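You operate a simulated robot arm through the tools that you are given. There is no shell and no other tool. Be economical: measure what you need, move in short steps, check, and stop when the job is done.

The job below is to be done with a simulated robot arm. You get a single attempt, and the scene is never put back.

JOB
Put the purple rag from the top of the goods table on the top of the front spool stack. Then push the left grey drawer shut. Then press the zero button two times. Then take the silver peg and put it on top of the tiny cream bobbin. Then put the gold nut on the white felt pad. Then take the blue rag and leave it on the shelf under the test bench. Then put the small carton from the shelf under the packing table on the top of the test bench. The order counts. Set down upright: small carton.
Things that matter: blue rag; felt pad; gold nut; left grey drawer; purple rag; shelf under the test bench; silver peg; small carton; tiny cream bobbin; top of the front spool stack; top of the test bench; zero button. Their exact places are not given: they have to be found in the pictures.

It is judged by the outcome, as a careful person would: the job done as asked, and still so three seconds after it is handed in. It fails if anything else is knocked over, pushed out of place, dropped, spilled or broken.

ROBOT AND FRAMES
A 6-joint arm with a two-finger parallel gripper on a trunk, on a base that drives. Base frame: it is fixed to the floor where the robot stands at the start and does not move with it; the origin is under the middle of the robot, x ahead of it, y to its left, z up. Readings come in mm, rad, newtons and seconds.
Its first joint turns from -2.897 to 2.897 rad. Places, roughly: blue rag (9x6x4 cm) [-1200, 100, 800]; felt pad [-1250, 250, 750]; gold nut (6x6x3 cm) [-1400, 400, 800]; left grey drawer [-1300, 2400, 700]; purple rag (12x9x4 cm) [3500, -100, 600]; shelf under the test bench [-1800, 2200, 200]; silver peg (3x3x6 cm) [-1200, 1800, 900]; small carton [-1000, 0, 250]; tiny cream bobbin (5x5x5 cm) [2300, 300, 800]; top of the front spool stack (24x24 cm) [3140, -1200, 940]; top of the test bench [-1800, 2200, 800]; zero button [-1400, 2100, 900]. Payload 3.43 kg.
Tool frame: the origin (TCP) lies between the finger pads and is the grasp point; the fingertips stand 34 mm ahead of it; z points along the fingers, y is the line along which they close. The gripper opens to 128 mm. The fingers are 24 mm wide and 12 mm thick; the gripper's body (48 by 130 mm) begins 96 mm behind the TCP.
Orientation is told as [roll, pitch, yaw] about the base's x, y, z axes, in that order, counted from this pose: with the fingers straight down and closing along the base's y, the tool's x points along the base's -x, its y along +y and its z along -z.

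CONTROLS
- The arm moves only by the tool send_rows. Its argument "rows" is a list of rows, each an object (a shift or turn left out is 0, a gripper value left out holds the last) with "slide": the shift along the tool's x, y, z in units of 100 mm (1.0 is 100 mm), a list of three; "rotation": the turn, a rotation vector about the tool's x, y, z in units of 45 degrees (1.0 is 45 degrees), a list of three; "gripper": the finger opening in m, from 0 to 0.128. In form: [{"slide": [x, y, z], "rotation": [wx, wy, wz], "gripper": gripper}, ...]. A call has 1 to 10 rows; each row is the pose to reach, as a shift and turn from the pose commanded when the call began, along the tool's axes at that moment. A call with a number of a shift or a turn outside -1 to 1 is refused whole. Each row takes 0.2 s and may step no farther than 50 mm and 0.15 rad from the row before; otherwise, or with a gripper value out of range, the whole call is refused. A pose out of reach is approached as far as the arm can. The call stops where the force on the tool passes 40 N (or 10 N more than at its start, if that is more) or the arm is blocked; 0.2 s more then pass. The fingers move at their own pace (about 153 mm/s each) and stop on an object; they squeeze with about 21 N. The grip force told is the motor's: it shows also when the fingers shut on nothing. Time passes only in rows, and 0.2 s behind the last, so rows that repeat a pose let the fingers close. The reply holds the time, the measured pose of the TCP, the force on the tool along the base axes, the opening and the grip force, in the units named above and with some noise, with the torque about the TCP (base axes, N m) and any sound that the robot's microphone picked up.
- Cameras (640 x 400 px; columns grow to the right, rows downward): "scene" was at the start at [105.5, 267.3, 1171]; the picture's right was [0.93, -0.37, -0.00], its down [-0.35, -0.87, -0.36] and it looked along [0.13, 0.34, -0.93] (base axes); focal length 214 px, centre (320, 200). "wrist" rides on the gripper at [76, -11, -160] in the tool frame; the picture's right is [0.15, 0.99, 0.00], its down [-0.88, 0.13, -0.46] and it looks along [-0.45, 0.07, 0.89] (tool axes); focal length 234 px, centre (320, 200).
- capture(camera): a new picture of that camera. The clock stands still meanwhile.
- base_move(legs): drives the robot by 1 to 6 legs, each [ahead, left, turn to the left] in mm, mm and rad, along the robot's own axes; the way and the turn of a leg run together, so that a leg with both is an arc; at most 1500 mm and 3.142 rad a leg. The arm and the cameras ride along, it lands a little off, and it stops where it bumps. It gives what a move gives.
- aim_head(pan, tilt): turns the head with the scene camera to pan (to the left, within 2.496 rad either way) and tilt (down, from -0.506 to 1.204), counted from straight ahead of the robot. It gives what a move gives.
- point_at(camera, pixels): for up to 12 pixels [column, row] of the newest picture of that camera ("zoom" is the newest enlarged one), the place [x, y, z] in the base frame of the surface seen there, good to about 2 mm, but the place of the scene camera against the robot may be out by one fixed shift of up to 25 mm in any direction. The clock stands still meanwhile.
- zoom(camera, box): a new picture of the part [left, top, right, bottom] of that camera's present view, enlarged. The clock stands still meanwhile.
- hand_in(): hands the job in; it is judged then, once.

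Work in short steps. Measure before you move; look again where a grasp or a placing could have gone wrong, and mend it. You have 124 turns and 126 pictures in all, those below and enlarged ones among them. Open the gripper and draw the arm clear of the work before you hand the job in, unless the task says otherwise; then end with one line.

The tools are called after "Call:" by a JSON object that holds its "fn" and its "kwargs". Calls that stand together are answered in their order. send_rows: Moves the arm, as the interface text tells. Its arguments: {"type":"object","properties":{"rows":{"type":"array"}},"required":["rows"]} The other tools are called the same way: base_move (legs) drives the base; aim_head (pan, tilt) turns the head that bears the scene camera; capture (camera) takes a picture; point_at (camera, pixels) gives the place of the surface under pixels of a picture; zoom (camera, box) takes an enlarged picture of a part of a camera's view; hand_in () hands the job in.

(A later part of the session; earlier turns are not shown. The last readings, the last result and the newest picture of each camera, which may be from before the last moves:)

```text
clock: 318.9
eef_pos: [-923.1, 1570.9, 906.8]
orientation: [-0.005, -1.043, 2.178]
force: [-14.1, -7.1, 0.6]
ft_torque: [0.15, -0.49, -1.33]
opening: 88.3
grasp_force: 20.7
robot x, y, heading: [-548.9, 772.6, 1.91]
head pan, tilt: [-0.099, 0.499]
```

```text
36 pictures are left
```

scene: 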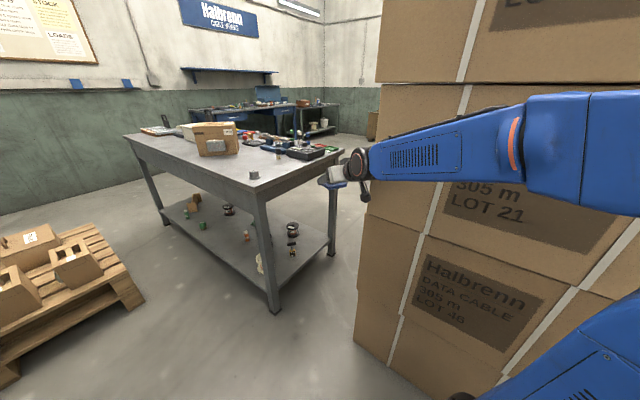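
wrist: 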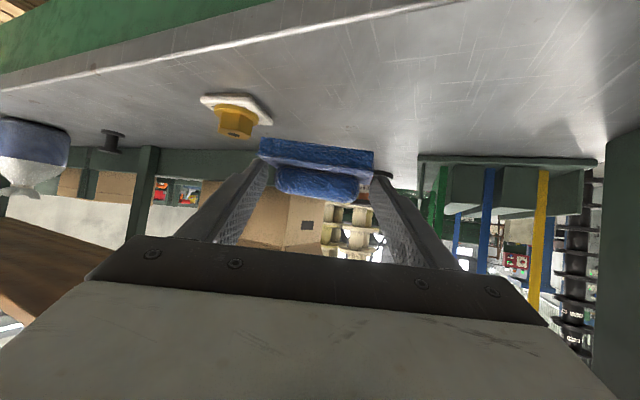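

The wrist brushed the tall box corner. I turn back left 0.2 and check that the boxes are as before.

Call:
{"fn": "base_move", "kwargs": {"legs": [[0, 0, 0.2]]}}

Call:
{"fn": "capture", "kwargs": {"camera": "scene"}}

Call:
{"fn": "point_at", "kwargs": {"camera": "scene", "pixels": [[355, 345], [375, 130], [420, 370], [272, 310], [330, 255], [240, 250], [300, 280], [255, 185], [290, 255], [200, 215], [145, 300], [85, 225]]}}

```text
clock: 320.0
eef_pos: [-1074.3, 1480.0, 906.8]
orientation: [-0.005, -1.043, 2.378]
force: [-0.7, 0.0, -0.9]
ft_torque: [0.01, 0.02, 0.02]
opening: 88.2
grasp_force: 21.3
robot x, y, heading: [-547.4, 777.2, 2.109]
head pan, tilt: [-0.099, 0.499]
```

```text
35 pictures are left
```

scene: 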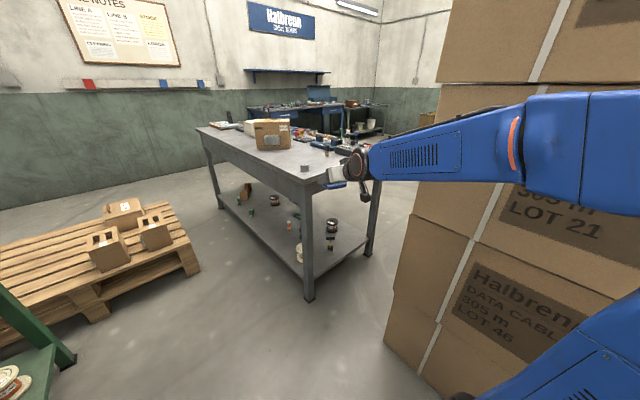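

```text
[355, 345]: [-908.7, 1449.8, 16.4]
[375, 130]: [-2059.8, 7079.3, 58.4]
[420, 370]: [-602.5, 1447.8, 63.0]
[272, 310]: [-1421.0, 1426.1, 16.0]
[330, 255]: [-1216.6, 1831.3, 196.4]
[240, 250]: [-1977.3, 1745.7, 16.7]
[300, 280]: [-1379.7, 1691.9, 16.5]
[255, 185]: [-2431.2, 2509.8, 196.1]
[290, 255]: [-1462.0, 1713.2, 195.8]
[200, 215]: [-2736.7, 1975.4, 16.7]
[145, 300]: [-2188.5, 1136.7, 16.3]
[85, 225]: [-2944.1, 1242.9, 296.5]
```

Boxes appear unchanged; upper corner is actually at t≈1297. A better route is entering the bench's front between the legs with the arm low. I zoom on the shelf to find a free spot.

Call:
{"fn": "zoom", "kwargs": {"camera": "scene", "box": [200, 140, 400, 290]}}

Call:
{"fn": "point_at", "kwargs": {"camera": "zoom", "pixels": [[150, 240], [200, 200], [330, 290], [250, 230], [260, 260], [210, 225], [185, 195], [430, 330], [300, 200], [320, 350], [420, 270], [460, 225]]}}

```text
2.67 times, centred on (300, 215) of scene
```

zoom: 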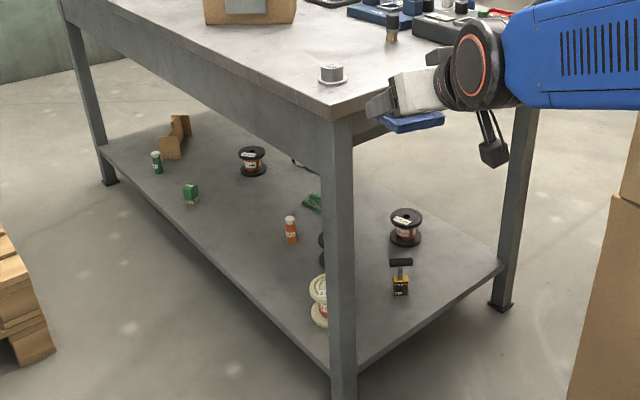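

```text
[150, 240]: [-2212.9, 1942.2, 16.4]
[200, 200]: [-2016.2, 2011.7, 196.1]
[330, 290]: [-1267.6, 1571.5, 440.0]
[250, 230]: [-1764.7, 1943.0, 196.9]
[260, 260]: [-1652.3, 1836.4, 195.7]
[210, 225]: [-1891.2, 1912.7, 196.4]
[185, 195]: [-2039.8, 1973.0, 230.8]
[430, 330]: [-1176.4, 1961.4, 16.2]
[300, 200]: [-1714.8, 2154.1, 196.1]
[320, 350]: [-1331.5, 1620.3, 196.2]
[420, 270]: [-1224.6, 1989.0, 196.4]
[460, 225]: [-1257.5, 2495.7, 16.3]
```

Free shelf spot near (-1780,1920). I turn left to align with the aisle, drive to about (-1444,1071), then turn right 0.39 so the arm points between pallet and bench.

Call:
{"fn": "base_move", "kwargs": {"legs": [[0, 0, 0.5], [921, 201, 0], [0, 0, -0.39]]}}

Call:
{"fn": "aim_head", "kwargs": {"pan": -0.3, "tilt": 0.6}}

Call:
{"fn": "capture", "kwargs": {"camera": "scene"}}

```text
clock: 327.6
eef_pos: [-2064.4, 1683.6, 906.5]
orientation: [-0.005, -1.044, 2.509]
force: [-0.2, 0.2, -1.4]
ft_torque: [0.01, 0.01, -0.03]
opening: 86.9
grasp_force: 20.6
robot x, y, heading: [-1453.1, 1051.9, 2.243]
head pan, tilt: [-0.099, 0.499]
```

```text
clock: 328.3
eef_pos: [-2063.7, 1683.9, 906.3]
orientation: [-0.006, -1.043, 2.509]
force: [0.7, -0.6, -1.6]
ft_torque: [0.03, 0.02, 0.01]
opening: 86.8
grasp_force: 20.8
robot x, y, heading: [-1447.8, 1053.8, 2.245]
head pan, tilt: [-0.3, 0.6]
```

```text
33 pictures are left
```

scene: 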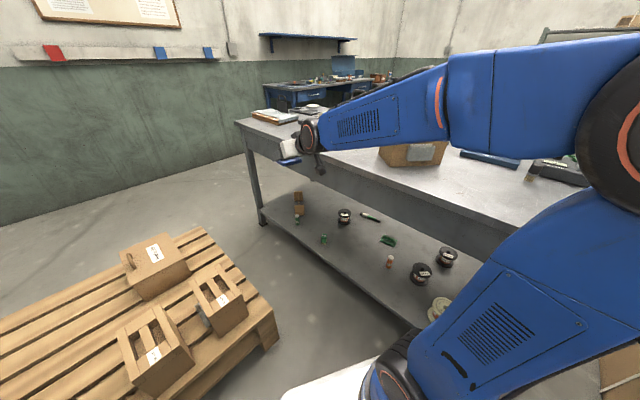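

I measure the shelf edge, items, and pallet corner.

Call:
{"fn": "point_at", "kwargs": {"camera": "scene", "pixels": [[350, 235], [370, 262], [324, 245], [343, 222], [390, 268], [380, 244], [330, 225], [275, 345], [270, 305], [300, 250], [355, 255], [370, 218]]}}

```text
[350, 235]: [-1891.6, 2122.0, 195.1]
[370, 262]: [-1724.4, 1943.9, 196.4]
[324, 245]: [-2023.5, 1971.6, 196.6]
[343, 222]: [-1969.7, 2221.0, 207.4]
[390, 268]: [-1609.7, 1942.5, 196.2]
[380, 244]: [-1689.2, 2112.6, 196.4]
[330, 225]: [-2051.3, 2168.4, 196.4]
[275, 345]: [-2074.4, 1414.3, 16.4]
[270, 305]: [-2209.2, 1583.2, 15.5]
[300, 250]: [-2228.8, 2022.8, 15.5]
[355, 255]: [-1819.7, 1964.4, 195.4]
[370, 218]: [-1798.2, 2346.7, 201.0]
```

Free spot is about (-1825,1985). I lower the arm 600 mm vertically here in the aisle.

Call:
{"fn": "send_rows", "kwargs": {"rows": [{"slide": [0.432, 0, 0.2515]}, {"slide": [0.864, 0, 0.503]}]}}

Call:
{"fn": "send_rows", "kwargs": {"rows": [{"slide": [0.432, 0, 0.2515]}, {"slide": [0.864, 0, 0.503]}]}}

Call:
{"fn": "send_rows", "kwargs": {"rows": [{"slide": [0.432, 0, 0.2515]}, {"slide": [0.864, 0, 0.503]}]}}

Call:
{"fn": "send_rows", "kwargs": {"rows": [{"slide": [0.432, 0, 0.2515]}, {"slide": [0.864, 0, 0.503]}]}}

Call:
{"fn": "send_rows", "kwargs": {"rows": [{"slide": [0.432, 0, 0.2515]}, {"slide": [0.864, 0, 0.503]}]}}

Call:
{"fn": "send_rows", "kwargs": {"rows": [{"slide": [0.432, 0, 0.2515]}, {"slide": [0.864, 0, 0.503]}]}}

Call:
{"fn": "capture", "kwargs": {"camera": "wrist"}}

```text
clock: 328.9
eef_pos: [-2064.5, 1684.4, 806.9]
orientation: [-0.003, -1.044, 2.506]
force: [-0.5, -0.2, -0.7]
ft_torque: [-0.02, 0.01, 0.02]
opening: 86.8
grasp_force: 21.0
robot x, y, heading: [-1448.9, 1052.2, 2.242]
head pan, tilt: [-0.3, 0.6]
```

```text
clock: 329.5
eef_pos: [-2061.6, 1684.6, 705.8]
orientation: [-0.006, -1.042, 2.511]
force: [0.4, 0.3, -0.3]
ft_torque: [-0.01, 0.01, -0.03]
opening: 86.5
grasp_force: 21.4
robot x, y, heading: [-1447.2, 1051.3, 2.246]
head pan, tilt: [-0.3, 0.6]
```

```text
clock: 330.1
eef_pos: [-2061.7, 1685.8, 610.1]
orientation: [-0.003, -1.043, 2.508]
force: [-0.1, 0.3, 0.5]
ft_torque: [0.01, -0.06, 0.0]
opening: 86.3
grasp_force: 21.2
robot x, y, heading: [-1447.8, 1052.1, 2.237]
head pan, tilt: [-0.3, 0.6]
```

```text
clock: 330.7
eef_pos: [-2062.6, 1688.4, 506.9]
orientation: [-0.005, -1.046, 2.507]
force: [-0.2, -0.5, 0.1]
ft_torque: [-0.05, 0.0, 0.02]
opening: 86.4
grasp_force: 21.1
robot x, y, heading: [-1447.4, 1051.8, 2.241]
head pan, tilt: [-0.3, 0.6]
```

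```text
clock: 331.3
eef_pos: [-2062.5, 1686.0, 407.1]
orientation: [-0.005, -1.045, 2.512]
force: [-0.9, 0.2, -0.3]
ft_torque: [-0.03, 0.01, 0.02]
opening: 86.3
grasp_force: 21.4
robot x, y, heading: [-1451.6, 1050.2, 2.245]
head pan, tilt: [-0.3, 0.6]
```

```text
clock: 331.9
eef_pos: [-2065.5, 1684.9, 307.3]
orientation: [-0.005, -1.044, 2.508]
force: [-0.2, 0.1, -0.4]
ft_torque: [-0.01, -0.06, -0.01]
opening: 86.2
grasp_force: 21.0
robot x, y, heading: [-1446.3, 1050.9, 2.244]
head pan, tilt: [-0.3, 0.6]
```

```text
32 pictures are left
```

wrist: 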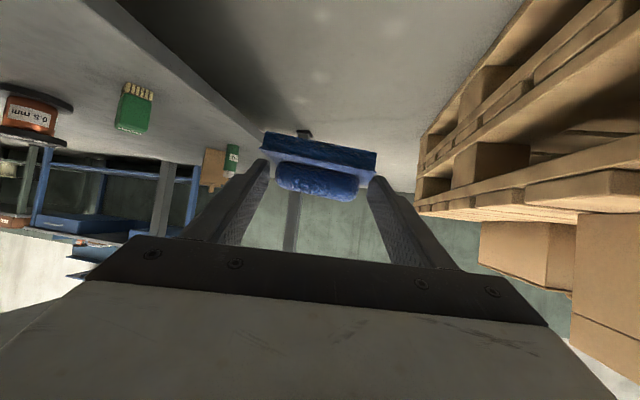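

Arm is low and free. I turn the base right 0.39 to swing the rag in over the shelf, and look.

Call:
{"fn": "base_move", "kwargs": {"legs": [[0, 0, -0.39]]}}

Call:
{"fn": "capture", "kwargs": {"camera": "wrist"}}

Call:
{"fn": "point_at", "kwargs": {"camera": "wrist", "pixels": [[320, 110], [270, 125], [375, 125], [320, 80], [250, 140], [400, 140], [200, 110], [440, 110]]}}

```text
clock: 333.3
eef_pos: [-1864.5, 1825.0, 306.3]
orientation: [-0.007, -1.041, 2.238]
force: [0.3, -0.3, -0.9]
ft_torque: [-0.02, 0.02, -0.02]
opening: 86.1
grasp_force: 21.2
robot x, y, heading: [-1450.6, 1051.9, 1.945]
head pan, tilt: [-0.3, 0.6]
stopped in leg 1: the robot was blocked; the commanded pose is now the measured one
```

```text
31 pictures are left
```

wrist: 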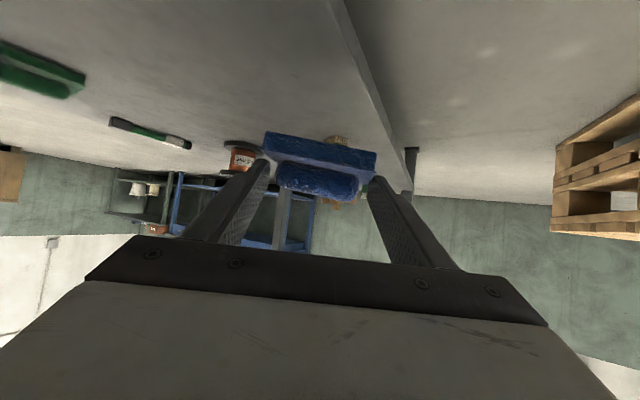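

```text
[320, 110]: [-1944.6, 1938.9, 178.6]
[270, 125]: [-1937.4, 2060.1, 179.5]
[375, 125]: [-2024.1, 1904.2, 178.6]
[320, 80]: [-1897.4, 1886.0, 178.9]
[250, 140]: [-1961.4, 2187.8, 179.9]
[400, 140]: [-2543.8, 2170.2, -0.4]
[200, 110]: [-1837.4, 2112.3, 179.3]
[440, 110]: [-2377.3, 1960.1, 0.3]
```

Blocked, with no force on the tool; I look at the rear-left corner and front to see what touches.

Call:
{"fn": "aim_head", "kwargs": {"pan": 2.2, "tilt": 1.0}}

Call:
{"fn": "capture", "kwargs": {"camera": "scene"}}

Call:
{"fn": "aim_head", "kwargs": {"pan": -0.3, "tilt": 0.8}}

Call:
{"fn": "capture", "kwargs": {"camera": "scene"}}

```text
clock: 335.6
eef_pos: [-1864.2, 1827.5, 306.1]
orientation: [-0.008, -1.042, 2.238]
force: [-0.3, 0.3, -0.3]
ft_torque: [-0.01, 0.02, -0.05]
opening: 86.1
grasp_force: 21.2
robot x, y, heading: [-1449.8, 1049.3, 1.94]
head pan, tilt: [2.201, 1.0]
```

```text
30 pictures are left
```

scene: 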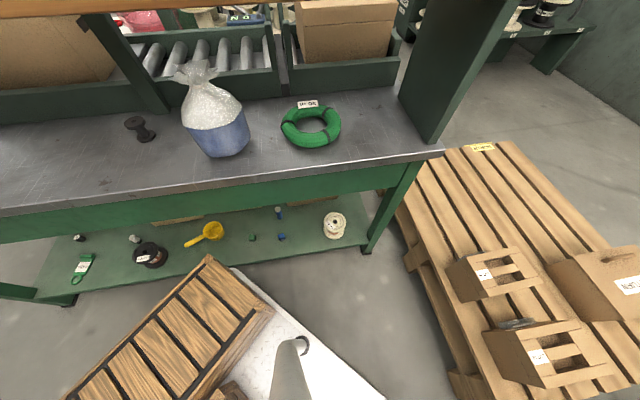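

```text
clock: 337.8
eef_pos: [-1863.3, 1826.5, 307.1]
orientation: [-0.007, -1.041, 2.237]
force: [0.5, -0.3, -0.6]
ft_torque: [0.02, 0.03, 0.0]
opening: 85.9
grasp_force: 21.2
robot x, y, heading: [-1448.0, 1045.8, 1.942]
head pan, tilt: [-0.3, 0.799]
```

```text
29 pictures are left
```

scene: 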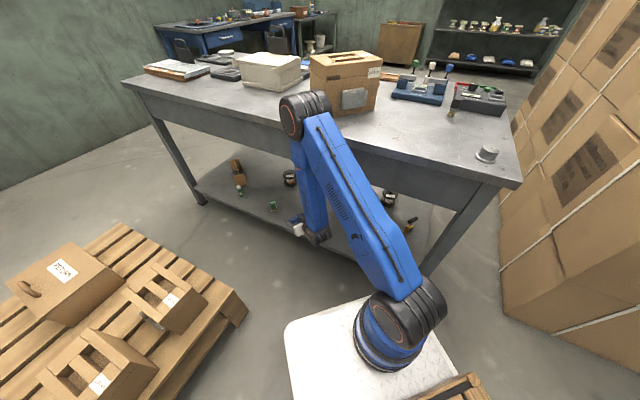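

The elbow is over the bench and the forearm meets the bench edge. I turn back 0.05, then yaw the tool 1 rad about the TCP so the gripper itself points in under the bench.

Call:
{"fn": "base_move", "kwargs": {"legs": [[0, 0, 0.06]]}}

Call:
{"fn": "send_rows", "kwargs": {"rows": [{"rotation": [0.14, 0, 0.08]}, {"rotation": [0.28, 0, 0.16]}, {"rotation": [0.42, 0, 0.24]}, {"rotation": [0.55, 0, 0.32]}]}}

Call:
{"fn": "send_rows", "kwargs": {"rows": [{"rotation": [0.14, 0, 0.08]}, {"rotation": [0.28, 0, 0.16]}, {"rotation": [0.42, 0, 0.24]}, {"rotation": [0.55, 0, 0.32]}]}}

Call:
{"fn": "capture", "kwargs": {"camera": "wrist"}}

```text
clock: 338.7
eef_pos: [-1910.3, 1799.6, 305.0]
orientation: [-0.003, -1.041, 2.294]
force: [0.0, 0.4, 0.6]
ft_torque: [-0.02, -0.02, -0.01]
opening: 85.5
grasp_force: 20.8
robot x, y, heading: [-1447.9, 1053.1, 2.001]
head pan, tilt: [-0.3, 0.799]
```

```text
clock: 339.7
eef_pos: [-1908.5, 1801.2, 305.6]
orientation: [-0.004, -1.042, 1.792]
force: [0.5, -0.8, -0.9]
ft_torque: [-0.01, 0.01, 0.02]
opening: 85.7
grasp_force: 20.8
robot x, y, heading: [-1448.0, 1050.2, 2.0]
head pan, tilt: [-0.3, 0.799]
```

```text
clock: 340.7
eef_pos: [-1909.0, 1800.9, 305.1]
orientation: [-0.01, -1.045, 1.294]
force: [-0.3, 0.7, -0.8]
ft_torque: [-0.02, 0.01, -0.02]
opening: 85.4
grasp_force: 20.9
robot x, y, heading: [-1452.1, 1046.7, 2.002]
head pan, tilt: [-0.3, 0.799]
```

```text
28 pictures are left
```

wrist: 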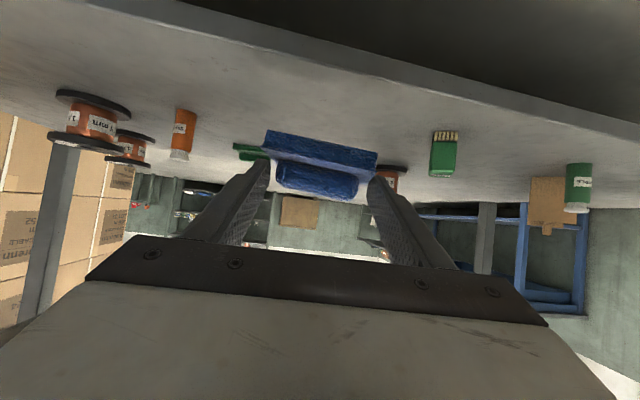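

The gripper now points in under the bench; free shelf ahead between orange bottle (180,150) and green box (443,160). I measure.

Call:
{"fn": "point_at", "kwargs": {"camera": "wrist", "pixels": [[320, 110], [320, 80], [443, 172], [182, 155], [250, 152], [390, 172], [320, 55], [320, 128]]}}

```text
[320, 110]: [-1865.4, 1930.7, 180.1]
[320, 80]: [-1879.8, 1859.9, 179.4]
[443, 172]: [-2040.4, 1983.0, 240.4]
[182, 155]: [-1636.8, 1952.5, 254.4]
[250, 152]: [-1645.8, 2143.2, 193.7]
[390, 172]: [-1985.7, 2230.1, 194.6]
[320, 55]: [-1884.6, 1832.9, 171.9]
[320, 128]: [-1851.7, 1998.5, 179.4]
```

Shelf z≈179.5, edge m≈1000. I advance 120 mm in two steps.

Call:
{"fn": "send_rows", "kwargs": {"rows": [{"slide": [-0.15, 0, 0.26]}, {"slide": [-0.302, 0, 0.518]}]}}

Call:
{"fn": "send_rows", "kwargs": {"rows": [{"slide": [-0.15, 0, 0.26]}, {"slide": [-0.302, 0, 0.518]}]}}

Call:
{"fn": "capture", "kwargs": {"camera": "scene"}}

```text
clock: 341.3
eef_pos: [-1895.3, 1858.3, 305.5]
orientation: [-0.009, -1.044, 1.3]
force: [-0.6, -0.4, -0.7]
ft_torque: [0.0, -0.02, 0.02]
opening: 85.5
grasp_force: 20.7
robot x, y, heading: [-1447.9, 1051.9, 2.002]
head pan, tilt: [-0.3, 0.799]
```

```text
clock: 341.9
eef_pos: [-1878.2, 1915.0, 305.4]
orientation: [-0.007, -1.044, 1.298]
force: [0.5, 0.0, -0.3]
ft_torque: [0.01, 0.0, -0.01]
opening: 85.1
grasp_force: 21.1
robot x, y, heading: [-1450.0, 1046.9, 2.003]
head pan, tilt: [-0.3, 0.799]
```

```text
27 pictures are left
```

scene: 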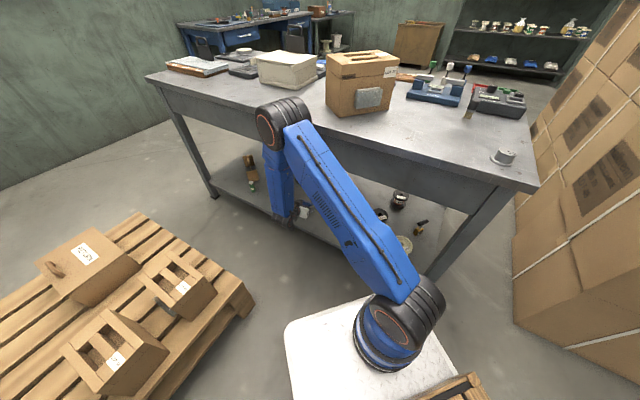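

In place. I lower 88 mm, then the last millimetres by feel.

Call:
{"fn": "send_rows", "kwargs": {"rows": [{"slide": [0.38, 0, 0.22]}, {"slide": [0.76, 0, 0.443]}]}}

Call:
{"fn": "send_rows", "kwargs": {"rows": [{"slide": [0.026, 0, 0.015]}, {"slide": [0.052, 0, 0.03]}, {"slide": [0.07, 0, 0.04]}]}}

Call:
{"fn": "capture", "kwargs": {"camera": "wrist"}}

```text
clock: 342.5
eef_pos: [-1877.0, 1915.1, 218.8]
orientation: [-0.006, -1.046, 1.293]
force: [0.3, -1.7, 4.4]
ft_torque: [-0.12, -0.18, -0.09]
opening: 85.6
grasp_force: 20.8
robot x, y, heading: [-1448.0, 1047.9, 2.004]
head pan, tilt: [-0.3, 0.799]
```

```text
clock: 343.3
eef_pos: [-1877.2, 1916.0, 210.6]
orientation: [-0.005, -1.045, 1.295]
force: [3.6, 5.4, 21.3]
ft_torque: [0.08, -1.02, 0.27]
opening: 86.8
grasp_force: 21.1
robot x, y, heading: [-1446.0, 1053.7, 2.002]
head pan, tilt: [-0.3, 0.799]
```

```text
26 pictures are left
```

wrist: 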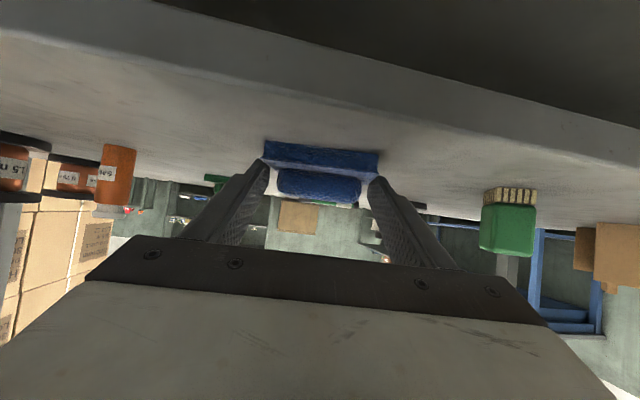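

Rag rests on the shelf (21 N). I open, rise a little, and withdraw.

Call:
{"fn": "send_rows", "kwargs": {"rows": [{"slide": [-0.02, 0, -0.012]}, {"slide": [-0.02, 0, -0.012], "gripper": 0.11}, {"slide": [-0.02, 0, -0.012], "gripper": 0.128}, {"slide": [-0.3, 0, -0.18]}, {"slide": [-0.6, 0, -0.35]}]}}

Call:
{"fn": "send_rows", "kwargs": {"rows": [{"slide": [0.2, 0, -0.345]}, {"slide": [0.4, 0, -0.69]}]}}

Call:
{"fn": "send_rows", "kwargs": {"rows": [{"slide": [0.2, 0, -0.345]}, {"slide": [0.4, 0, -0.69]}]}}

Call:
{"fn": "capture", "kwargs": {"camera": "wrist"}}

```text
clock: 344.5
eef_pos: [-1875.0, 1914.0, 279.1]
orientation: [-0.009, -1.043, 1.298]
force: [0.0, 0.2, -0.1]
ft_torque: [0.06, 0.01, 0.04]
opening: 128.0
grasp_force: 0.1
robot x, y, heading: [-1448.5, 1051.6, 2.006]
head pan, tilt: [-0.3, 0.799]
```

```text
clock: 345.1
eef_pos: [-1896.9, 1840.3, 279.9]
orientation: [-0.006, -1.042, 1.295]
force: [0.5, 0.1, -0.8]
ft_torque: [0.01, -0.02, -0.01]
opening: 128.2
grasp_force: 0.0
robot x, y, heading: [-1452.4, 1052.6, 2.001]
head pan, tilt: [-0.3, 0.799]
```

```text
clock: 345.7
eef_pos: [-1920.9, 1761.9, 279.8]
orientation: [-0.008, -1.044, 1.296]
force: [-0.3, -0.6, -0.3]
ft_torque: [0.0, 0.03, 0.02]
opening: 127.7
grasp_force: 0.0
robot x, y, heading: [-1450.2, 1052.9, 2.007]
head pan, tilt: [-0.3, 0.799]
```

```text
25 pictures are left
```

wrist: 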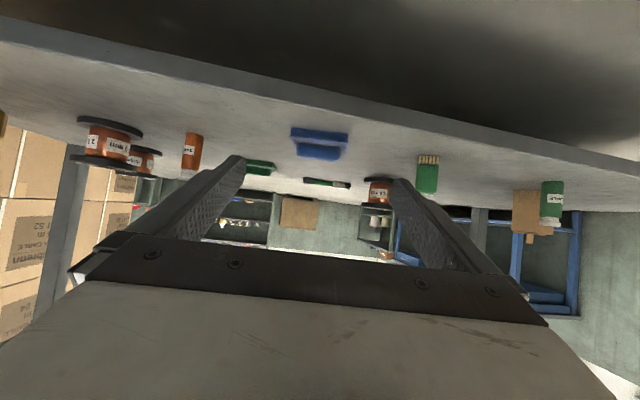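

Blue rag lies on the shelf. Next the carton: I retract 80 mm more, raise the arm 400 mm and yaw the tool back, then look back toward the packing table from the open side.

Call:
{"fn": "send_rows", "kwargs": {"rows": [{"slide": [0.2, 0, -0.345]}, {"slide": [0.4, 0, -0.69]}]}}

Call:
{"fn": "send_rows", "kwargs": {"rows": [{"slide": [-0.432, 0, -0.2515]}, {"slide": [-0.864, 0, -0.503]}]}}

Call:
{"fn": "send_rows", "kwargs": {"rows": [{"slide": [-0.432, 0, -0.2515]}, {"slide": [-0.864, 0, -0.503]}]}}

Call:
{"fn": "send_rows", "kwargs": {"rows": [{"slide": [-0.432, 0, -0.2515]}, {"slide": [-0.864, 0, -0.503]}]}}

Call:
{"fn": "send_rows", "kwargs": {"rows": [{"slide": [-0.432, 0, -0.2515]}, {"slide": [-0.864, 0, -0.503]}]}}

Call:
{"fn": "send_rows", "kwargs": {"rows": [{"rotation": [-0.14, 0, -0.08]}, {"rotation": [-0.28, 0, -0.16]}, {"rotation": [-0.42, 0, -0.24]}, {"rotation": [-0.56, 0, -0.325]}, {"rotation": [-0.7, 0, -0.407]}, {"rotation": [-0.78, 0, -0.454]}]}}

```text
clock: 346.3
eef_pos: [-1943.0, 1686.1, 278.2]
orientation: [-0.008, -1.044, 1.295]
force: [-0.5, -1.1, -0.4]
ft_torque: [0.0, 0.02, -0.02]
opening: 127.9
grasp_force: 0.0
robot x, y, heading: [-1449.1, 1050.9, 2.003]
head pan, tilt: [-0.3, 0.799]
```

```text
clock: 346.9
eef_pos: [-1943.2, 1688.3, 378.4]
orientation: [-0.011, -1.042, 1.301]
force: [0.0, -0.1, 0.2]
ft_torque: [0.01, 0.0, -0.02]
opening: 128.2
grasp_force: 0.1
robot x, y, heading: [-1451.7, 1050.8, 2.006]
head pan, tilt: [-0.3, 0.799]
```

```text
clock: 347.5
eef_pos: [-1943.2, 1684.3, 479.5]
orientation: [-0.01, -1.044, 1.301]
force: [-0.2, -0.4, -0.1]
ft_torque: [0.05, -0.03, 0.01]
opening: 128.1
grasp_force: 0.0
robot x, y, heading: [-1451.4, 1051.4, 2.0]
head pan, tilt: [-0.3, 0.799]
```

```text
clock: 348.1
eef_pos: [-1946.1, 1685.4, 580.4]
orientation: [-0.009, -1.043, 1.301]
force: [-0.2, -0.1, 0.6]
ft_torque: [-0.01, 0.01, -0.02]
opening: 128.1
grasp_force: 0.0
robot x, y, heading: [-1452.9, 1051.9, 2.0]
head pan, tilt: [-0.3, 0.799]
```

```text
clock: 348.7
eef_pos: [-1945.0, 1684.1, 680.4]
orientation: [-0.01, -1.045, 1.301]
force: [0.7, -0.2, -0.9]
ft_torque: [0.01, -0.03, -0.02]
opening: 128.2
grasp_force: 0.0
robot x, y, heading: [-1454.3, 1053.0, 2.002]
head pan, tilt: [-0.3, 0.799]
```

```text
clock: 350.1
eef_pos: [-1943.8, 1685.1, 679.5]
orientation: [-0.008, -1.04, 2.008]
force: [0.4, -0.4, -0.2]
ft_torque: [-0.01, 0.03, -0.01]
opening: 128.1
grasp_force: 0.1
robot x, y, heading: [-1447.9, 1048.8, 2.004]
head pan, tilt: [-0.3, 0.799]
```

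Arm at z 680, tool aligned with heading. I turn left 0.75, reverse out of the aisle (1890 mm), and shift left 800 mm to face the packing table's end; then look.

Call:
{"fn": "base_move", "kwargs": {"legs": [[0, 0, 0.75], [-1000, 0, 0], [-920, 0, 0], [0, 800, 0]]}}

Call:
{"fn": "aim_head", "kwargs": {"pan": 0.0, "tilt": 0.6}}

Call:
{"fn": "capture", "kwargs": {"camera": "scene"}}

Call:
{"fn": "capture", "kwargs": {"camera": "wrist"}}

```text
clock: 365.7
eef_pos: [-755.8, -290.3, 679.4]
orientation: [-0.007, -1.044, 2.738]
force: [0.0, 1.2, -0.1]
ft_torque: [0.01, 0.01, 0.03]
opening: 127.8
grasp_force: 0.1
robot x, y, heading: [40.6, -431.1, 2.743]
head pan, tilt: [-0.3, 0.799]
```

```text
clock: 366.5
eef_pos: [-754.1, -291.1, 680.2]
orientation: [-0.006, -1.041, 2.739]
force: [-1.3, -1.0, 1.1]
ft_torque: [0.01, -0.01, -0.01]
opening: 127.9
grasp_force: 0.1
robot x, y, heading: [39.4, -433.2, 2.737]
head pan, tilt: [0.0, 0.6]
```

```text
24 pictures are left
```

scene: 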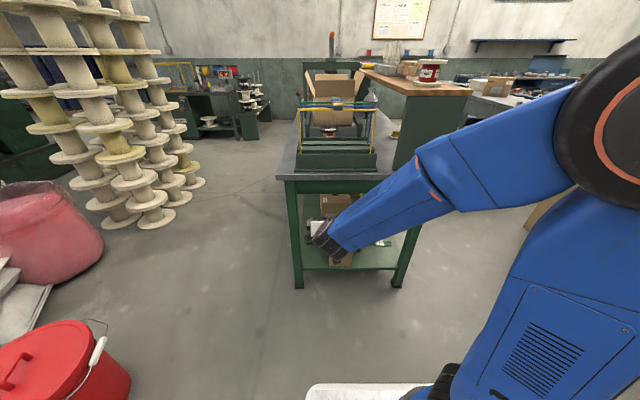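

```text
23 pictures are left
```

wrist: 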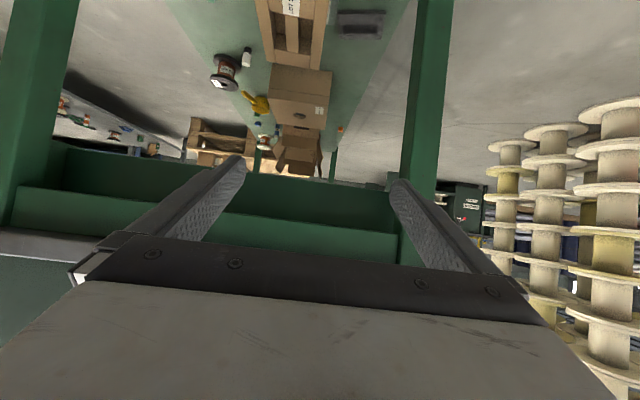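

The wrist camera sees cartons on the shelf: slotted one (295,30), plain one (300,95), another (300,150). I measure them.

Call:
{"fn": "point_at", "kwargs": {"camera": "wrist", "pixels": [[292, 8], [262, 20], [320, 20], [294, 58], [300, 80], [272, 80], [330, 80], [298, 113], [298, 140], [340, 20], [240, 40], [350, 100]]}}

Call:
{"fn": "zoom", "kwargs": {"camera": "wrist", "box": [210, 0, 400, 180]}}

```text
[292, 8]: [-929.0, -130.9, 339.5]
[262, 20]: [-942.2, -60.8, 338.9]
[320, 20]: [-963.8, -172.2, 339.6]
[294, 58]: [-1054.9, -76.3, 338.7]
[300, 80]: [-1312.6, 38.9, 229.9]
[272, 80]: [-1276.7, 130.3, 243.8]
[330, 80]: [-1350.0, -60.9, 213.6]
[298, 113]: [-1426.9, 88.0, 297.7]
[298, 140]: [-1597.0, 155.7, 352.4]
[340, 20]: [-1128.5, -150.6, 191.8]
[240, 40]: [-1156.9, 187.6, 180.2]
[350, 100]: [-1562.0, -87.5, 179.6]
```

```text
2.22 times, centred on (305, 90) of wrist
```

zoom: 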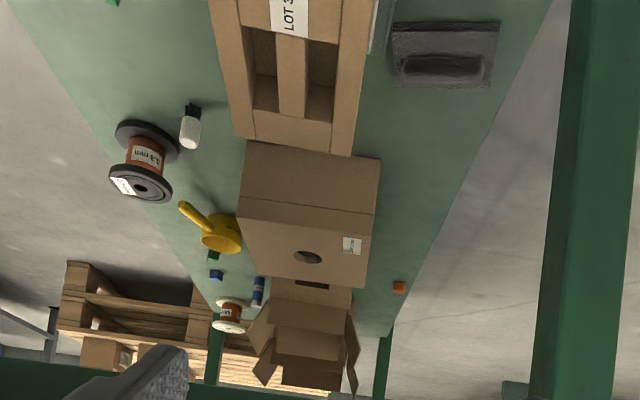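

The slotted carton (top 339.5, shelf 180) has a central bar between two slots — a good handle. I lower the arm 250 mm outside the table end and shift right 87 mm, then view it.

Call:
{"fn": "send_rows", "kwargs": {"rows": [{"slide": [0.432, 0, 0.2515]}, {"slide": [0.864, 0, 0.503]}]}}

Call:
{"fn": "send_rows", "kwargs": {"rows": [{"slide": [0.432, 0, 0.2515]}, {"slide": [0.864, 0, 0.503]}]}}

Call:
{"fn": "base_move", "kwargs": {"legs": [[-40, -90, 0.015]]}}

Call:
{"fn": "capture", "kwargs": {"camera": "wrist"}}

```text
clock: 367.1
eef_pos: [-754.1, -289.3, 578.8]
orientation: [-0.005, -1.045, 2.738]
force: [-0.1, 0.0, -0.2]
ft_torque: [-0.03, -0.04, 0.0]
opening: 128.0
grasp_force: 0.1
robot x, y, heading: [36.7, -431.2, 2.739]
head pan, tilt: [0.0, 0.6]
```

```text
clock: 367.7
eef_pos: [-762.6, -292.8, 481.5]
orientation: [-0.007, -1.041, 2.739]
force: [-0.3, -0.2, 0.6]
ft_torque: [0.0, 0.0, 0.01]
opening: 127.8
grasp_force: 0.1
out of reach, approached as far as the arm can: row 1, 2
robot x, y, heading: [34.6, -430.9, 2.735]
head pan, tilt: [0.0, 0.6]
```

```text
clock: 368.8
eef_pos: [-691.0, -236.9, 479.8]
orientation: [-0.006, -1.04, 2.755]
force: [-0.9, 0.3, -0.1]
ft_torque: [-0.01, -0.01, 0.01]
opening: 128.0
grasp_force: 0.0
robot x, y, heading: [110.3, -361.9, 2.754]
head pan, tilt: [0.0, 0.6]
```

```text
21 pictures are left
```

wrist: 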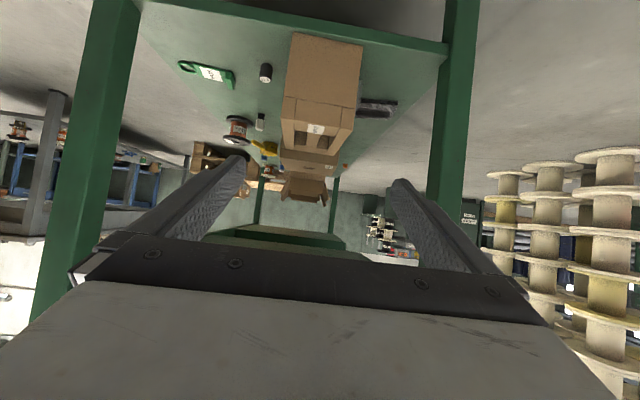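

I zoom in on the carton and measure its bar and edges.

Call:
{"fn": "zoom", "kwargs": {"camera": "wrist", "box": [260, 20, 390, 170]}}

Call:
{"fn": "point_at", "kwargs": {"camera": "wrist", "pixels": [[286, 97], [357, 108], [320, 102], [297, 145], [343, 152], [290, 40], [360, 48], [314, 128], [312, 140], [318, 112]]}}

```text
2.67 times, centred on (325, 95) of wrist
```

zoom: 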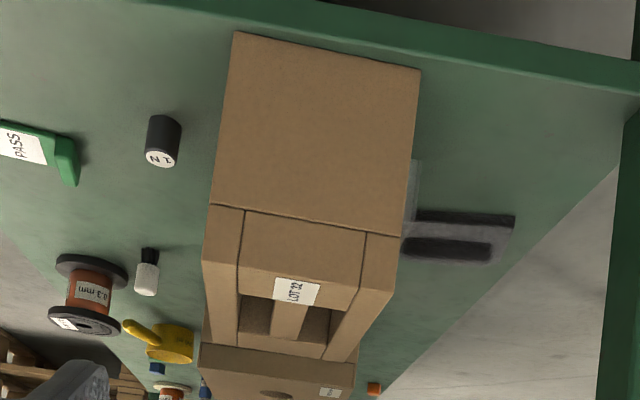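

```text
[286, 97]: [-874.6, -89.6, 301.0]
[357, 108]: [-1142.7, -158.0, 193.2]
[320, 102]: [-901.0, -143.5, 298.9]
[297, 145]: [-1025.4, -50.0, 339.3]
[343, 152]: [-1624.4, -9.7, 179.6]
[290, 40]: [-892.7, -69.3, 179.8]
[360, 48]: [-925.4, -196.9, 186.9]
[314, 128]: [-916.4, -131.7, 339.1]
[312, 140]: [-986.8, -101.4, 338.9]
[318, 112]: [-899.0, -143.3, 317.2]
```

The slots lie in the far half of the top. I measure their exact places on the zoom.

Call:
{"fn": "point_at", "kwargs": {"camera": "zoom", "pixels": [[216, 208], [395, 239], [285, 303], [287, 325], [285, 340], [274, 322], [303, 322], [243, 320], [333, 325], [222, 340], [350, 358], [300, 262]]}}

```text
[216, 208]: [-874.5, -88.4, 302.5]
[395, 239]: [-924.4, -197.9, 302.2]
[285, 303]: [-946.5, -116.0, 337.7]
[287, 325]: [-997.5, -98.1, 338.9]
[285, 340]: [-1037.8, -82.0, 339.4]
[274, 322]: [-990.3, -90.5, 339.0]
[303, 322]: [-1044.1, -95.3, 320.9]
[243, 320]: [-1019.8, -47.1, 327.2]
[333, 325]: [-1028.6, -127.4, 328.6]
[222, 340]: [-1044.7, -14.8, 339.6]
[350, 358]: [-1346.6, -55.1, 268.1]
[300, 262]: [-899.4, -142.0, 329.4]
```

Bar centre ≈(-985,-103), slots t≈835–950. I extend/lower the arm to z≈400, set opening 34 mm, then drive ahead ~205 mm over the slots.

Call:
{"fn": "send_rows", "kwargs": {"rows": [{"slide": [0.02, 0, 0.36], "gripper": 0.034}, {"slide": [0.044, 0, 0.72]}]}}

Call:
{"fn": "send_rows", "kwargs": {"rows": [{"slide": [0.02, 0, 0.36]}, {"slide": [0.044, 0, 0.72]}]}}

Call:
{"fn": "base_move", "kwargs": {"legs": [[200, -13, 0]]}}

Call:
{"fn": "capture", "kwargs": {"camera": "wrist"}}

```text
clock: 369.4
eef_pos: [-748.4, -214.2, 439.5]
orientation: [-0.006, -1.042, 2.754]
force: [-0.4, -0.1, 0.7]
ft_torque: [-0.01, -0.01, -0.02]
opening: 34.1
grasp_force: 0.0
robot x, y, heading: [112.7, -360.5, 2.754]
head pan, tilt: [0.0, 0.6]
```

```text
clock: 370.0
eef_pos: [-801.3, -189.7, 400.6]
orientation: [-0.008, -1.042, 2.755]
force: [-0.1, 0.4, 0.0]
ft_torque: [0.02, 0.0, -0.05]
opening: 34.2
grasp_force: 0.0
robot x, y, heading: [111.9, -362.6, 2.753]
head pan, tilt: [0.0, 0.6]
```

```text
clock: 371.6
eef_pos: [-984.2, -99.5, 400.3]
orientation: [-0.008, -1.041, 2.754]
force: [0.7, -0.3, 0.2]
ft_torque: [0.04, 0.01, -0.02]
opening: 34.3
grasp_force: 0.0
robot x, y, heading: [-71.5, -271.5, 2.754]
head pan, tilt: [0.0, 0.6]
```

```text
19 pictures are left
```

wrist: 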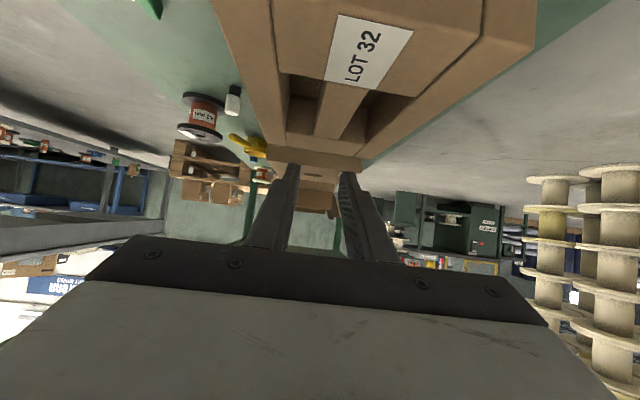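

The bar runs nearly along the tool; I measure its edges and the slots near row 115.

Call:
{"fn": "zoom", "kwargs": {"camera": "wrist", "box": [250, 50, 430, 170]}}

Call:
{"fn": "point_at", "kwargs": {"camera": "wrist", "pixels": [[340, 95], [336, 110], [333, 125], [326, 110], [322, 110], [350, 110], [346, 110], [318, 110], [354, 110], [290, 110], [385, 110]]}}

```text
3.33 times, centred on (340, 110) of wrist
```

zoom: 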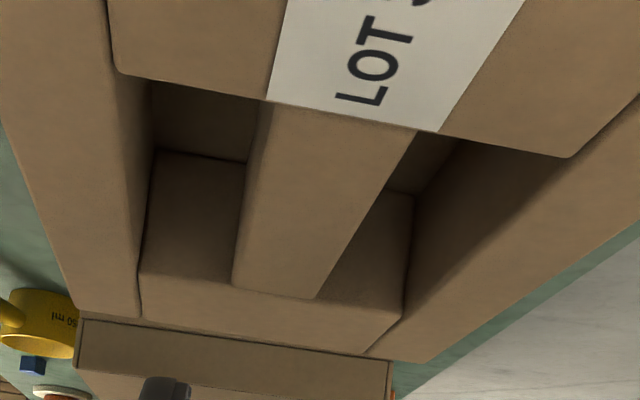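

```text
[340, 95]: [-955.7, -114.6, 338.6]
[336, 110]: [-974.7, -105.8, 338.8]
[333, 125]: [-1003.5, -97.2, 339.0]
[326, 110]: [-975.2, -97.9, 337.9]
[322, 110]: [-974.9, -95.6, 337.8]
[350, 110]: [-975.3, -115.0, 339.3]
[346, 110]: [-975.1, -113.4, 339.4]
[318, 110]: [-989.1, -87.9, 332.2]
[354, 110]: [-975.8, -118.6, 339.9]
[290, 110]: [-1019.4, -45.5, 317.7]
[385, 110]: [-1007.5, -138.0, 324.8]
```

Bar centre is 4 mm to +y, slots t 837–917. I correct and descend 63 mm so the fingers enter the slots.

Call:
{"fn": "send_rows", "kwargs": {"rows": [{"slide": [0.02, 0.041, -0.035]}, {"slide": [0.2, 0.041, 0.07]}, {"slide": [0.38, 0.041, 0.177]}]}}

Call:
{"fn": "capture", "kwargs": {"camera": "wrist"}}

```text
clock: 372.4
eef_pos: [-982.4, -105.0, 358.9]
orientation: [-0.006, -1.041, 2.754]
force: [0.1, -0.3, 0.2]
ft_torque: [0.01, 0.0, 0.01]
opening: 34.0
grasp_force: 0.0
robot x, y, heading: [-75.7, -273.8, 2.751]
head pan, tilt: [0.0, 0.6]
```

```text
17 pictures are left
```

wrist: 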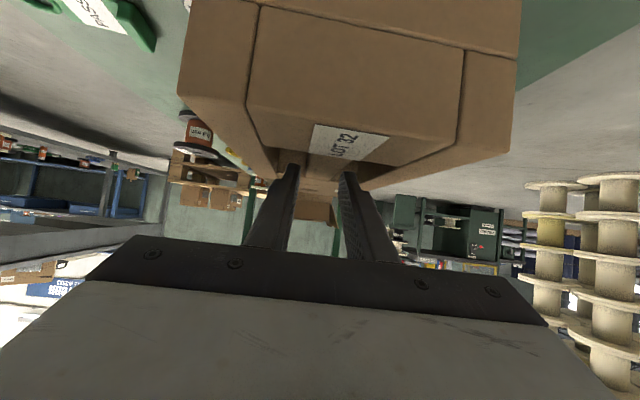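

Fingers line up with both slots. I go down 21 mm more and close on the bar.

Call:
{"fn": "send_rows", "kwargs": {"rows": [{"slide": [0.09, 0, 0.053]}, {"slide": [0.181, 0, 0.106]}]}}

Call:
{"fn": "send_rows", "kwargs": {"rows": [{"slide": [0, 0, 0], "gripper": 0.0}, {"slide": [0, 0, 0]}, {"slide": [0, 0, 0]}]}}

Call:
{"fn": "send_rows", "kwargs": {"rows": [{"slide": [-0.086, 0, -0.05]}, {"slide": [-0.2, 0, -0.12]}, {"slide": [-0.26, 0, -0.15]}]}}

Call:
{"fn": "capture", "kwargs": {"camera": "wrist"}}

```text
clock: 373.0
eef_pos: [-980.5, -104.2, 338.3]
orientation: [-0.007, -1.04, 2.753]
force: [0.5, 0.0, -0.7]
ft_torque: [0.0, 0.0, 0.02]
opening: 34.3
grasp_force: 0.1
robot x, y, heading: [-76.9, -272.4, 2.75]
head pan, tilt: [0.0, 0.6]
```

```text
clock: 373.8
eef_pos: [-981.3, -103.6, 337.8]
orientation: [-0.008, -1.042, 2.754]
force: [0.2, 1.4, 0.7]
ft_torque: [-0.17, 0.26, -0.33]
opening: 26.1
grasp_force: 20.9
robot x, y, heading: [-74.3, -273.9, 2.747]
head pan, tilt: [0.0, 0.6]
```

```text
clock: 374.6
eef_pos: [-983.9, -105.5, 368.4]
orientation: [-0.006, -1.04, 2.753]
force: [0.0, -0.1, -8.6]
ft_torque: [-0.04, -0.06, 0.01]
opening: 25.9
grasp_force: 21.2
robot x, y, heading: [-72.0, -275.3, 2.753]
head pan, tilt: [0.0, 0.6]
```

```text
16 pictures are left
```

wrist: 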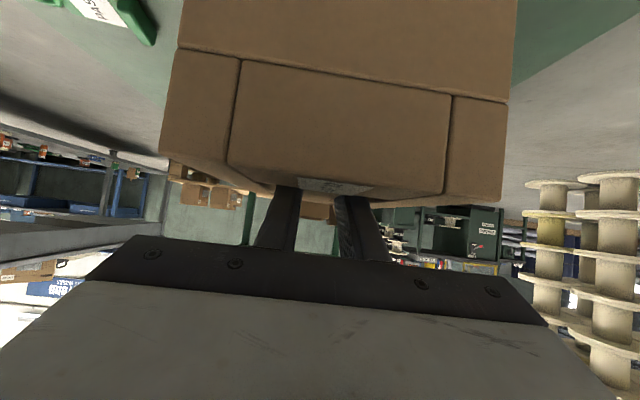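

Lifted, 8.6 N weight. I check on its near face whether it hangs level.

Call:
{"fn": "point_at", "kwargs": {"camera": "wrist", "pixels": [[340, 175], [340, 120], [340, 70], [340, 20], [190, 110], [490, 130], [200, 150], [480, 180]]}}

```text
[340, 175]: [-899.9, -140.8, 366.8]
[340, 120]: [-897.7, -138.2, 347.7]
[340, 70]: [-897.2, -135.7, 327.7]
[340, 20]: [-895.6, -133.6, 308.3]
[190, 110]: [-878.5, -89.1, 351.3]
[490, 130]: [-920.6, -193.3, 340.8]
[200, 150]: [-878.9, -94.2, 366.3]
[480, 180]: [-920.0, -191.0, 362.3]
```

Level. I reverse 450 mm out from under the table, then raise the carton 790 mm in the open.

Call:
{"fn": "base_move", "kwargs": {"legs": [[-450, 0, 0]]}}

Call:
{"fn": "send_rows", "kwargs": {"rows": [{"slide": [-0.432, 0, -0.2515]}, {"slide": [-0.864, 0, -0.503]}]}}

Call:
{"fn": "send_rows", "kwargs": {"rows": [{"slide": [-0.432, 0, -0.2515]}, {"slide": [-0.864, 0, -0.503]}]}}

Call:
{"fn": "send_rows", "kwargs": {"rows": [{"slide": [-0.432, 0, -0.2515]}, {"slide": [-0.864, 0, -0.503]}]}}

Call:
{"fn": "send_rows", "kwargs": {"rows": [{"slide": [-0.432, 0, -0.2515]}, {"slide": [-0.864, 0, -0.503]}]}}

Call:
{"fn": "send_rows", "kwargs": {"rows": [{"slide": [-0.432, 0, -0.2515]}, {"slide": [-0.864, 0, -0.503]}]}}

Call:
{"fn": "send_rows", "kwargs": {"rows": [{"slide": [-0.432, 0, -0.2515]}, {"slide": [-0.864, 0, -0.503]}]}}

Call:
{"fn": "send_rows", "kwargs": {"rows": [{"slide": [-0.432, 0, -0.2515]}, {"slide": [-0.864, 0, -0.503]}]}}

Call:
{"fn": "send_rows", "kwargs": {"rows": [{"slide": [-0.432, 0, -0.2515]}, {"slide": [-0.778, 0, -0.453]}]}}

Call:
{"fn": "capture", "kwargs": {"camera": "wrist"}}

```text
clock: 377.3
eef_pos: [-569.0, -267.5, 367.5]
orientation: [-0.008, -1.042, 2.745]
force: [-0.8, 0.7, -8.5]
ft_torque: [-0.05, -0.05, 0.0]
opening: 25.9
grasp_force: 21.4
robot x, y, heading: [339.5, -443.2, 2.742]
head pan, tilt: [0.0, 0.6]
```

```text
clock: 377.9
eef_pos: [-570.3, -267.4, 465.6]
orientation: [-0.011, -1.039, 2.746]
force: [1.2, 0.4, -9.7]
ft_torque: [-0.03, -0.05, -0.03]
opening: 25.8
grasp_force: 21.4
robot x, y, heading: [339.4, -444.3, 2.742]
head pan, tilt: [0.0, 0.6]
```

```text
clock: 378.5
eef_pos: [-568.7, -264.9, 566.7]
orientation: [-0.009, -1.037, 2.746]
force: [-0.4, 0.8, -9.9]
ft_torque: [-0.01, 0.0, -0.02]
opening: 25.9
grasp_force: 21.2
robot x, y, heading: [338.5, -448.3, 2.739]
head pan, tilt: [0.0, 0.6]
```

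```text
clock: 379.1
eef_pos: [-571.2, -268.9, 665.8]
orientation: [-0.009, -1.038, 2.744]
force: [0.5, 0.1, -9.8]
ft_torque: [0.03, -0.06, 0.02]
opening: 25.9
grasp_force: 21.2
robot x, y, heading: [336.7, -447.3, 2.739]
head pan, tilt: [0.0, 0.6]
```

```text
clock: 379.7
eef_pos: [-570.3, -268.6, 766.8]
orientation: [-0.009, -1.038, 2.743]
force: [0.6, 1.1, -10.4]
ft_torque: [-0.01, -0.05, -0.02]
opening: 25.8
grasp_force: 20.6
robot x, y, heading: [340.3, -443.6, 2.739]
head pan, tilt: [0.0, 0.6]
```

```text
clock: 380.3
eef_pos: [-571.7, -270.4, 864.2]
orientation: [-0.01, -1.038, 2.74]
force: [-0.5, 0.0, -10.0]
ft_torque: [0.0, -0.05, -0.01]
opening: 25.7
grasp_force: 20.8
robot x, y, heading: [336.9, -446.5, 2.743]
head pan, tilt: [0.0, 0.6]
```

```text
clock: 380.9
eef_pos: [-572.0, -270.0, 967.0]
orientation: [-0.008, -1.037, 2.743]
force: [-0.1, 0.2, -10.0]
ft_torque: [0.01, -0.07, -0.02]
opening: 25.8
grasp_force: 21.1
robot x, y, heading: [337.3, -444.3, 2.746]
head pan, tilt: [0.0, 0.6]
```

```text
clock: 381.5
eef_pos: [-573.2, -269.1, 1066.4]
orientation: [-0.009, -1.039, 2.743]
force: [-0.3, -0.5, -10.1]
ft_torque: [0.0, -0.04, -0.02]
opening: 25.6
grasp_force: 20.4
robot x, y, heading: [340.7, -449.0, 2.744]
head pan, tilt: [0.0, 0.6]
```

```text
clock: 382.1
eef_pos: [-572.5, -270.4, 1156.0]
orientation: [-0.008, -1.04, 2.745]
force: [-0.8, -0.4, -9.2]
ft_torque: [-0.01, -0.07, 0.03]
opening: 25.7
grasp_force: 21.4
robot x, y, heading: [337.0, -447.5, 2.74]
head pan, tilt: [0.0, 0.6]
```

```text
15 pictures are left
```

wrist: 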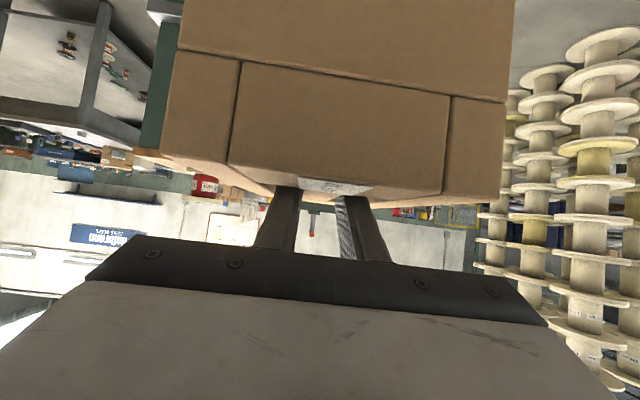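

Carton held level at z≈1000+. I drive: right 758, then ahead ~1790 along the aisle.

Call:
{"fn": "base_move", "kwargs": {"legs": [[0, 0, 0.016], [0, -758, 0], [1000, 0, 0], [780, 0, 0]]}}

Call:
{"fn": "aim_head", "kwargs": {"pan": -0.75, "tilt": 0.55}}

Call:
{"fn": "capture", "kwargs": {"camera": "scene"}}

```text
clock: 395.1
eef_pos: [-1917.7, 1094.7, 1156.7]
orientation: [-0.006, -1.04, 2.767]
force: [-0.1, -0.2, -9.2]
ft_torque: [-0.02, -0.07, 0.0]
opening: 26.0
grasp_force: 21.0
robot x, y, heading: [-1002.4, 940.1, 2.768]
head pan, tilt: [0.0, 0.6]
```

```text
clock: 396.2
eef_pos: [-1918.9, 1096.4, 1155.9]
orientation: [-0.008, -1.041, 2.767]
force: [0.6, 0.0, -8.7]
ft_torque: [-0.06, -0.03, 0.0]
opening: 26.0
grasp_force: 21.2
robot x, y, heading: [-1005.8, 942.9, 2.764]
head pan, tilt: [-0.75, 0.55]
```

```text
14 pictures are left
```

scene: 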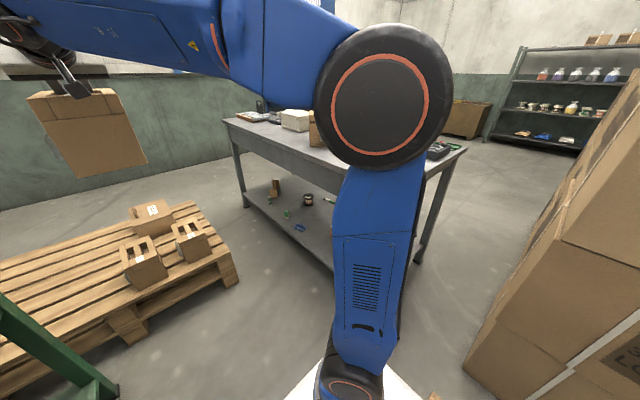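

In position; blue rag is visible on the shelf (300,227). I turn right 0.97 to bring the carton over the bench and look.

Call:
{"fn": "base_move", "kwargs": {"legs": [[0, 0, -0.97]]}}

Call:
{"fn": "aim_head", "kwargs": {"pan": 0.1, "tilt": 0.5}}

Call:
{"fn": "capture", "kwargs": {"camera": "scene"}}

```text
clock: 399.1
eef_pos: [-1385.7, 1786.0, 1156.4]
orientation: [-0.006, -1.041, 1.786]
force: [0.6, 0.0, -8.5]
ft_torque: [-0.08, -0.05, 0.01]
opening: 25.8
grasp_force: 21.1
robot x, y, heading: [-1002.7, 942.5, 1.788]
head pan, tilt: [-0.75, 0.55]
```

```text
clock: 400.3
eef_pos: [-1385.7, 1786.0, 1157.1]
orientation: [-0.008, -1.04, 1.786]
force: [-0.1, -0.7, -8.8]
ft_torque: [-0.1, -0.03, 0.04]
opening: 26.1
grasp_force: 20.6
robot x, y, heading: [-1000.9, 939.5, 1.785]
head pan, tilt: [0.099, 0.499]
```

```text
13 pictures are left
```

scene: 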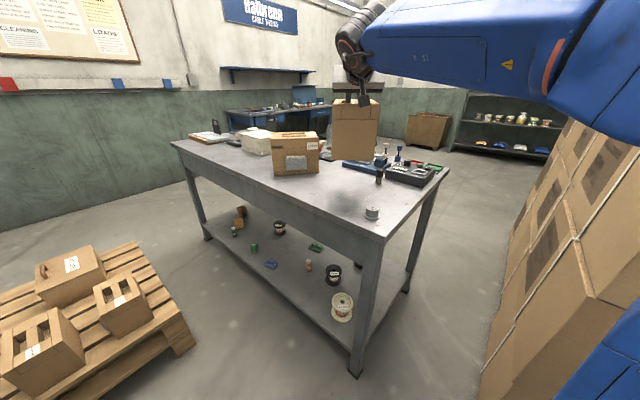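

I measure the bench objects around the target: standing carton base corners, brush, hex piece, edge.

Call:
{"fn": "point_at", "kwargs": {"camera": "scene", "pixels": [[317, 170], [274, 173], [319, 150], [378, 182], [372, 218], [345, 190], [340, 215], [325, 200], [345, 170], [360, 185], [330, 205], [338, 155]]}}

```text
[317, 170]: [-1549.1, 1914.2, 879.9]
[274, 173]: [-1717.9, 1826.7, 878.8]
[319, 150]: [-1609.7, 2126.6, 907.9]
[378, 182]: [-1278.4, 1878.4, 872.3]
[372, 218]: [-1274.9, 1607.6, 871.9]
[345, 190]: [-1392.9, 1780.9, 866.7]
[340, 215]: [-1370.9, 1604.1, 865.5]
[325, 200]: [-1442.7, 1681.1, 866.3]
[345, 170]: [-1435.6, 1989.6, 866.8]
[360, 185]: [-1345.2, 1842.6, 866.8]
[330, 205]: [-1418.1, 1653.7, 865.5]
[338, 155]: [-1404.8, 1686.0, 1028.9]
```

Area is free: I move 20 mm further in and lower 140 mm, then feel for contact near TCP z≈1007.

Call:
{"fn": "send_rows", "kwargs": {"rows": [{"slide": [0.25, 0, 0.26]}, {"slide": [0.504, 0, 0.525]}]}}

Call:
{"fn": "send_rows", "kwargs": {"rows": [{"slide": [0.3, 0, 0.176]}, {"slide": [0.56, 0, 0.326]}, {"slide": [0.56, 0, 0.326]}]}}

Call:
{"fn": "capture", "kwargs": {"camera": "scene"}}

```text
clock: 400.9
eef_pos: [-1389.8, 1802.8, 1086.9]
orientation: [-0.007, -1.04, 1.785]
force: [0.0, -1.0, -7.9]
ft_torque: [-0.13, 0.02, 0.04]
opening: 26.1
grasp_force: 21.3
robot x, y, heading: [-1000.6, 938.6, 1.786]
head pan, tilt: [0.099, 0.499]
```

```text
clock: 401.7
eef_pos: [-1388.7, 1804.8, 1022.4]
orientation: [-0.009, -1.04, 1.786]
force: [0.3, 0.0, -8.7]
ft_torque: [-0.1, -0.06, -0.01]
opening: 26.0
grasp_force: 20.9
robot x, y, heading: [-1005.4, 940.8, 1.784]
head pan, tilt: [0.099, 0.499]
```

```text
12 pictures are left
```

scene: 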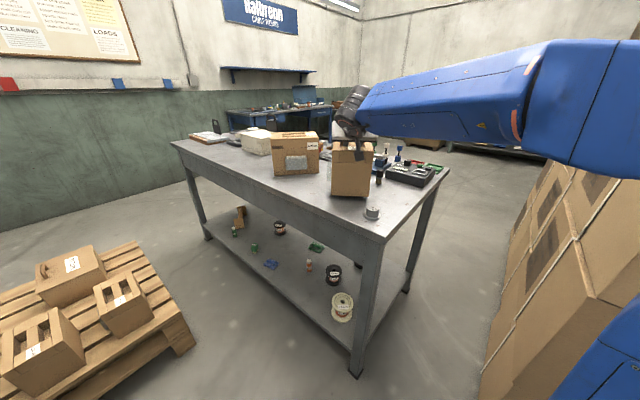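

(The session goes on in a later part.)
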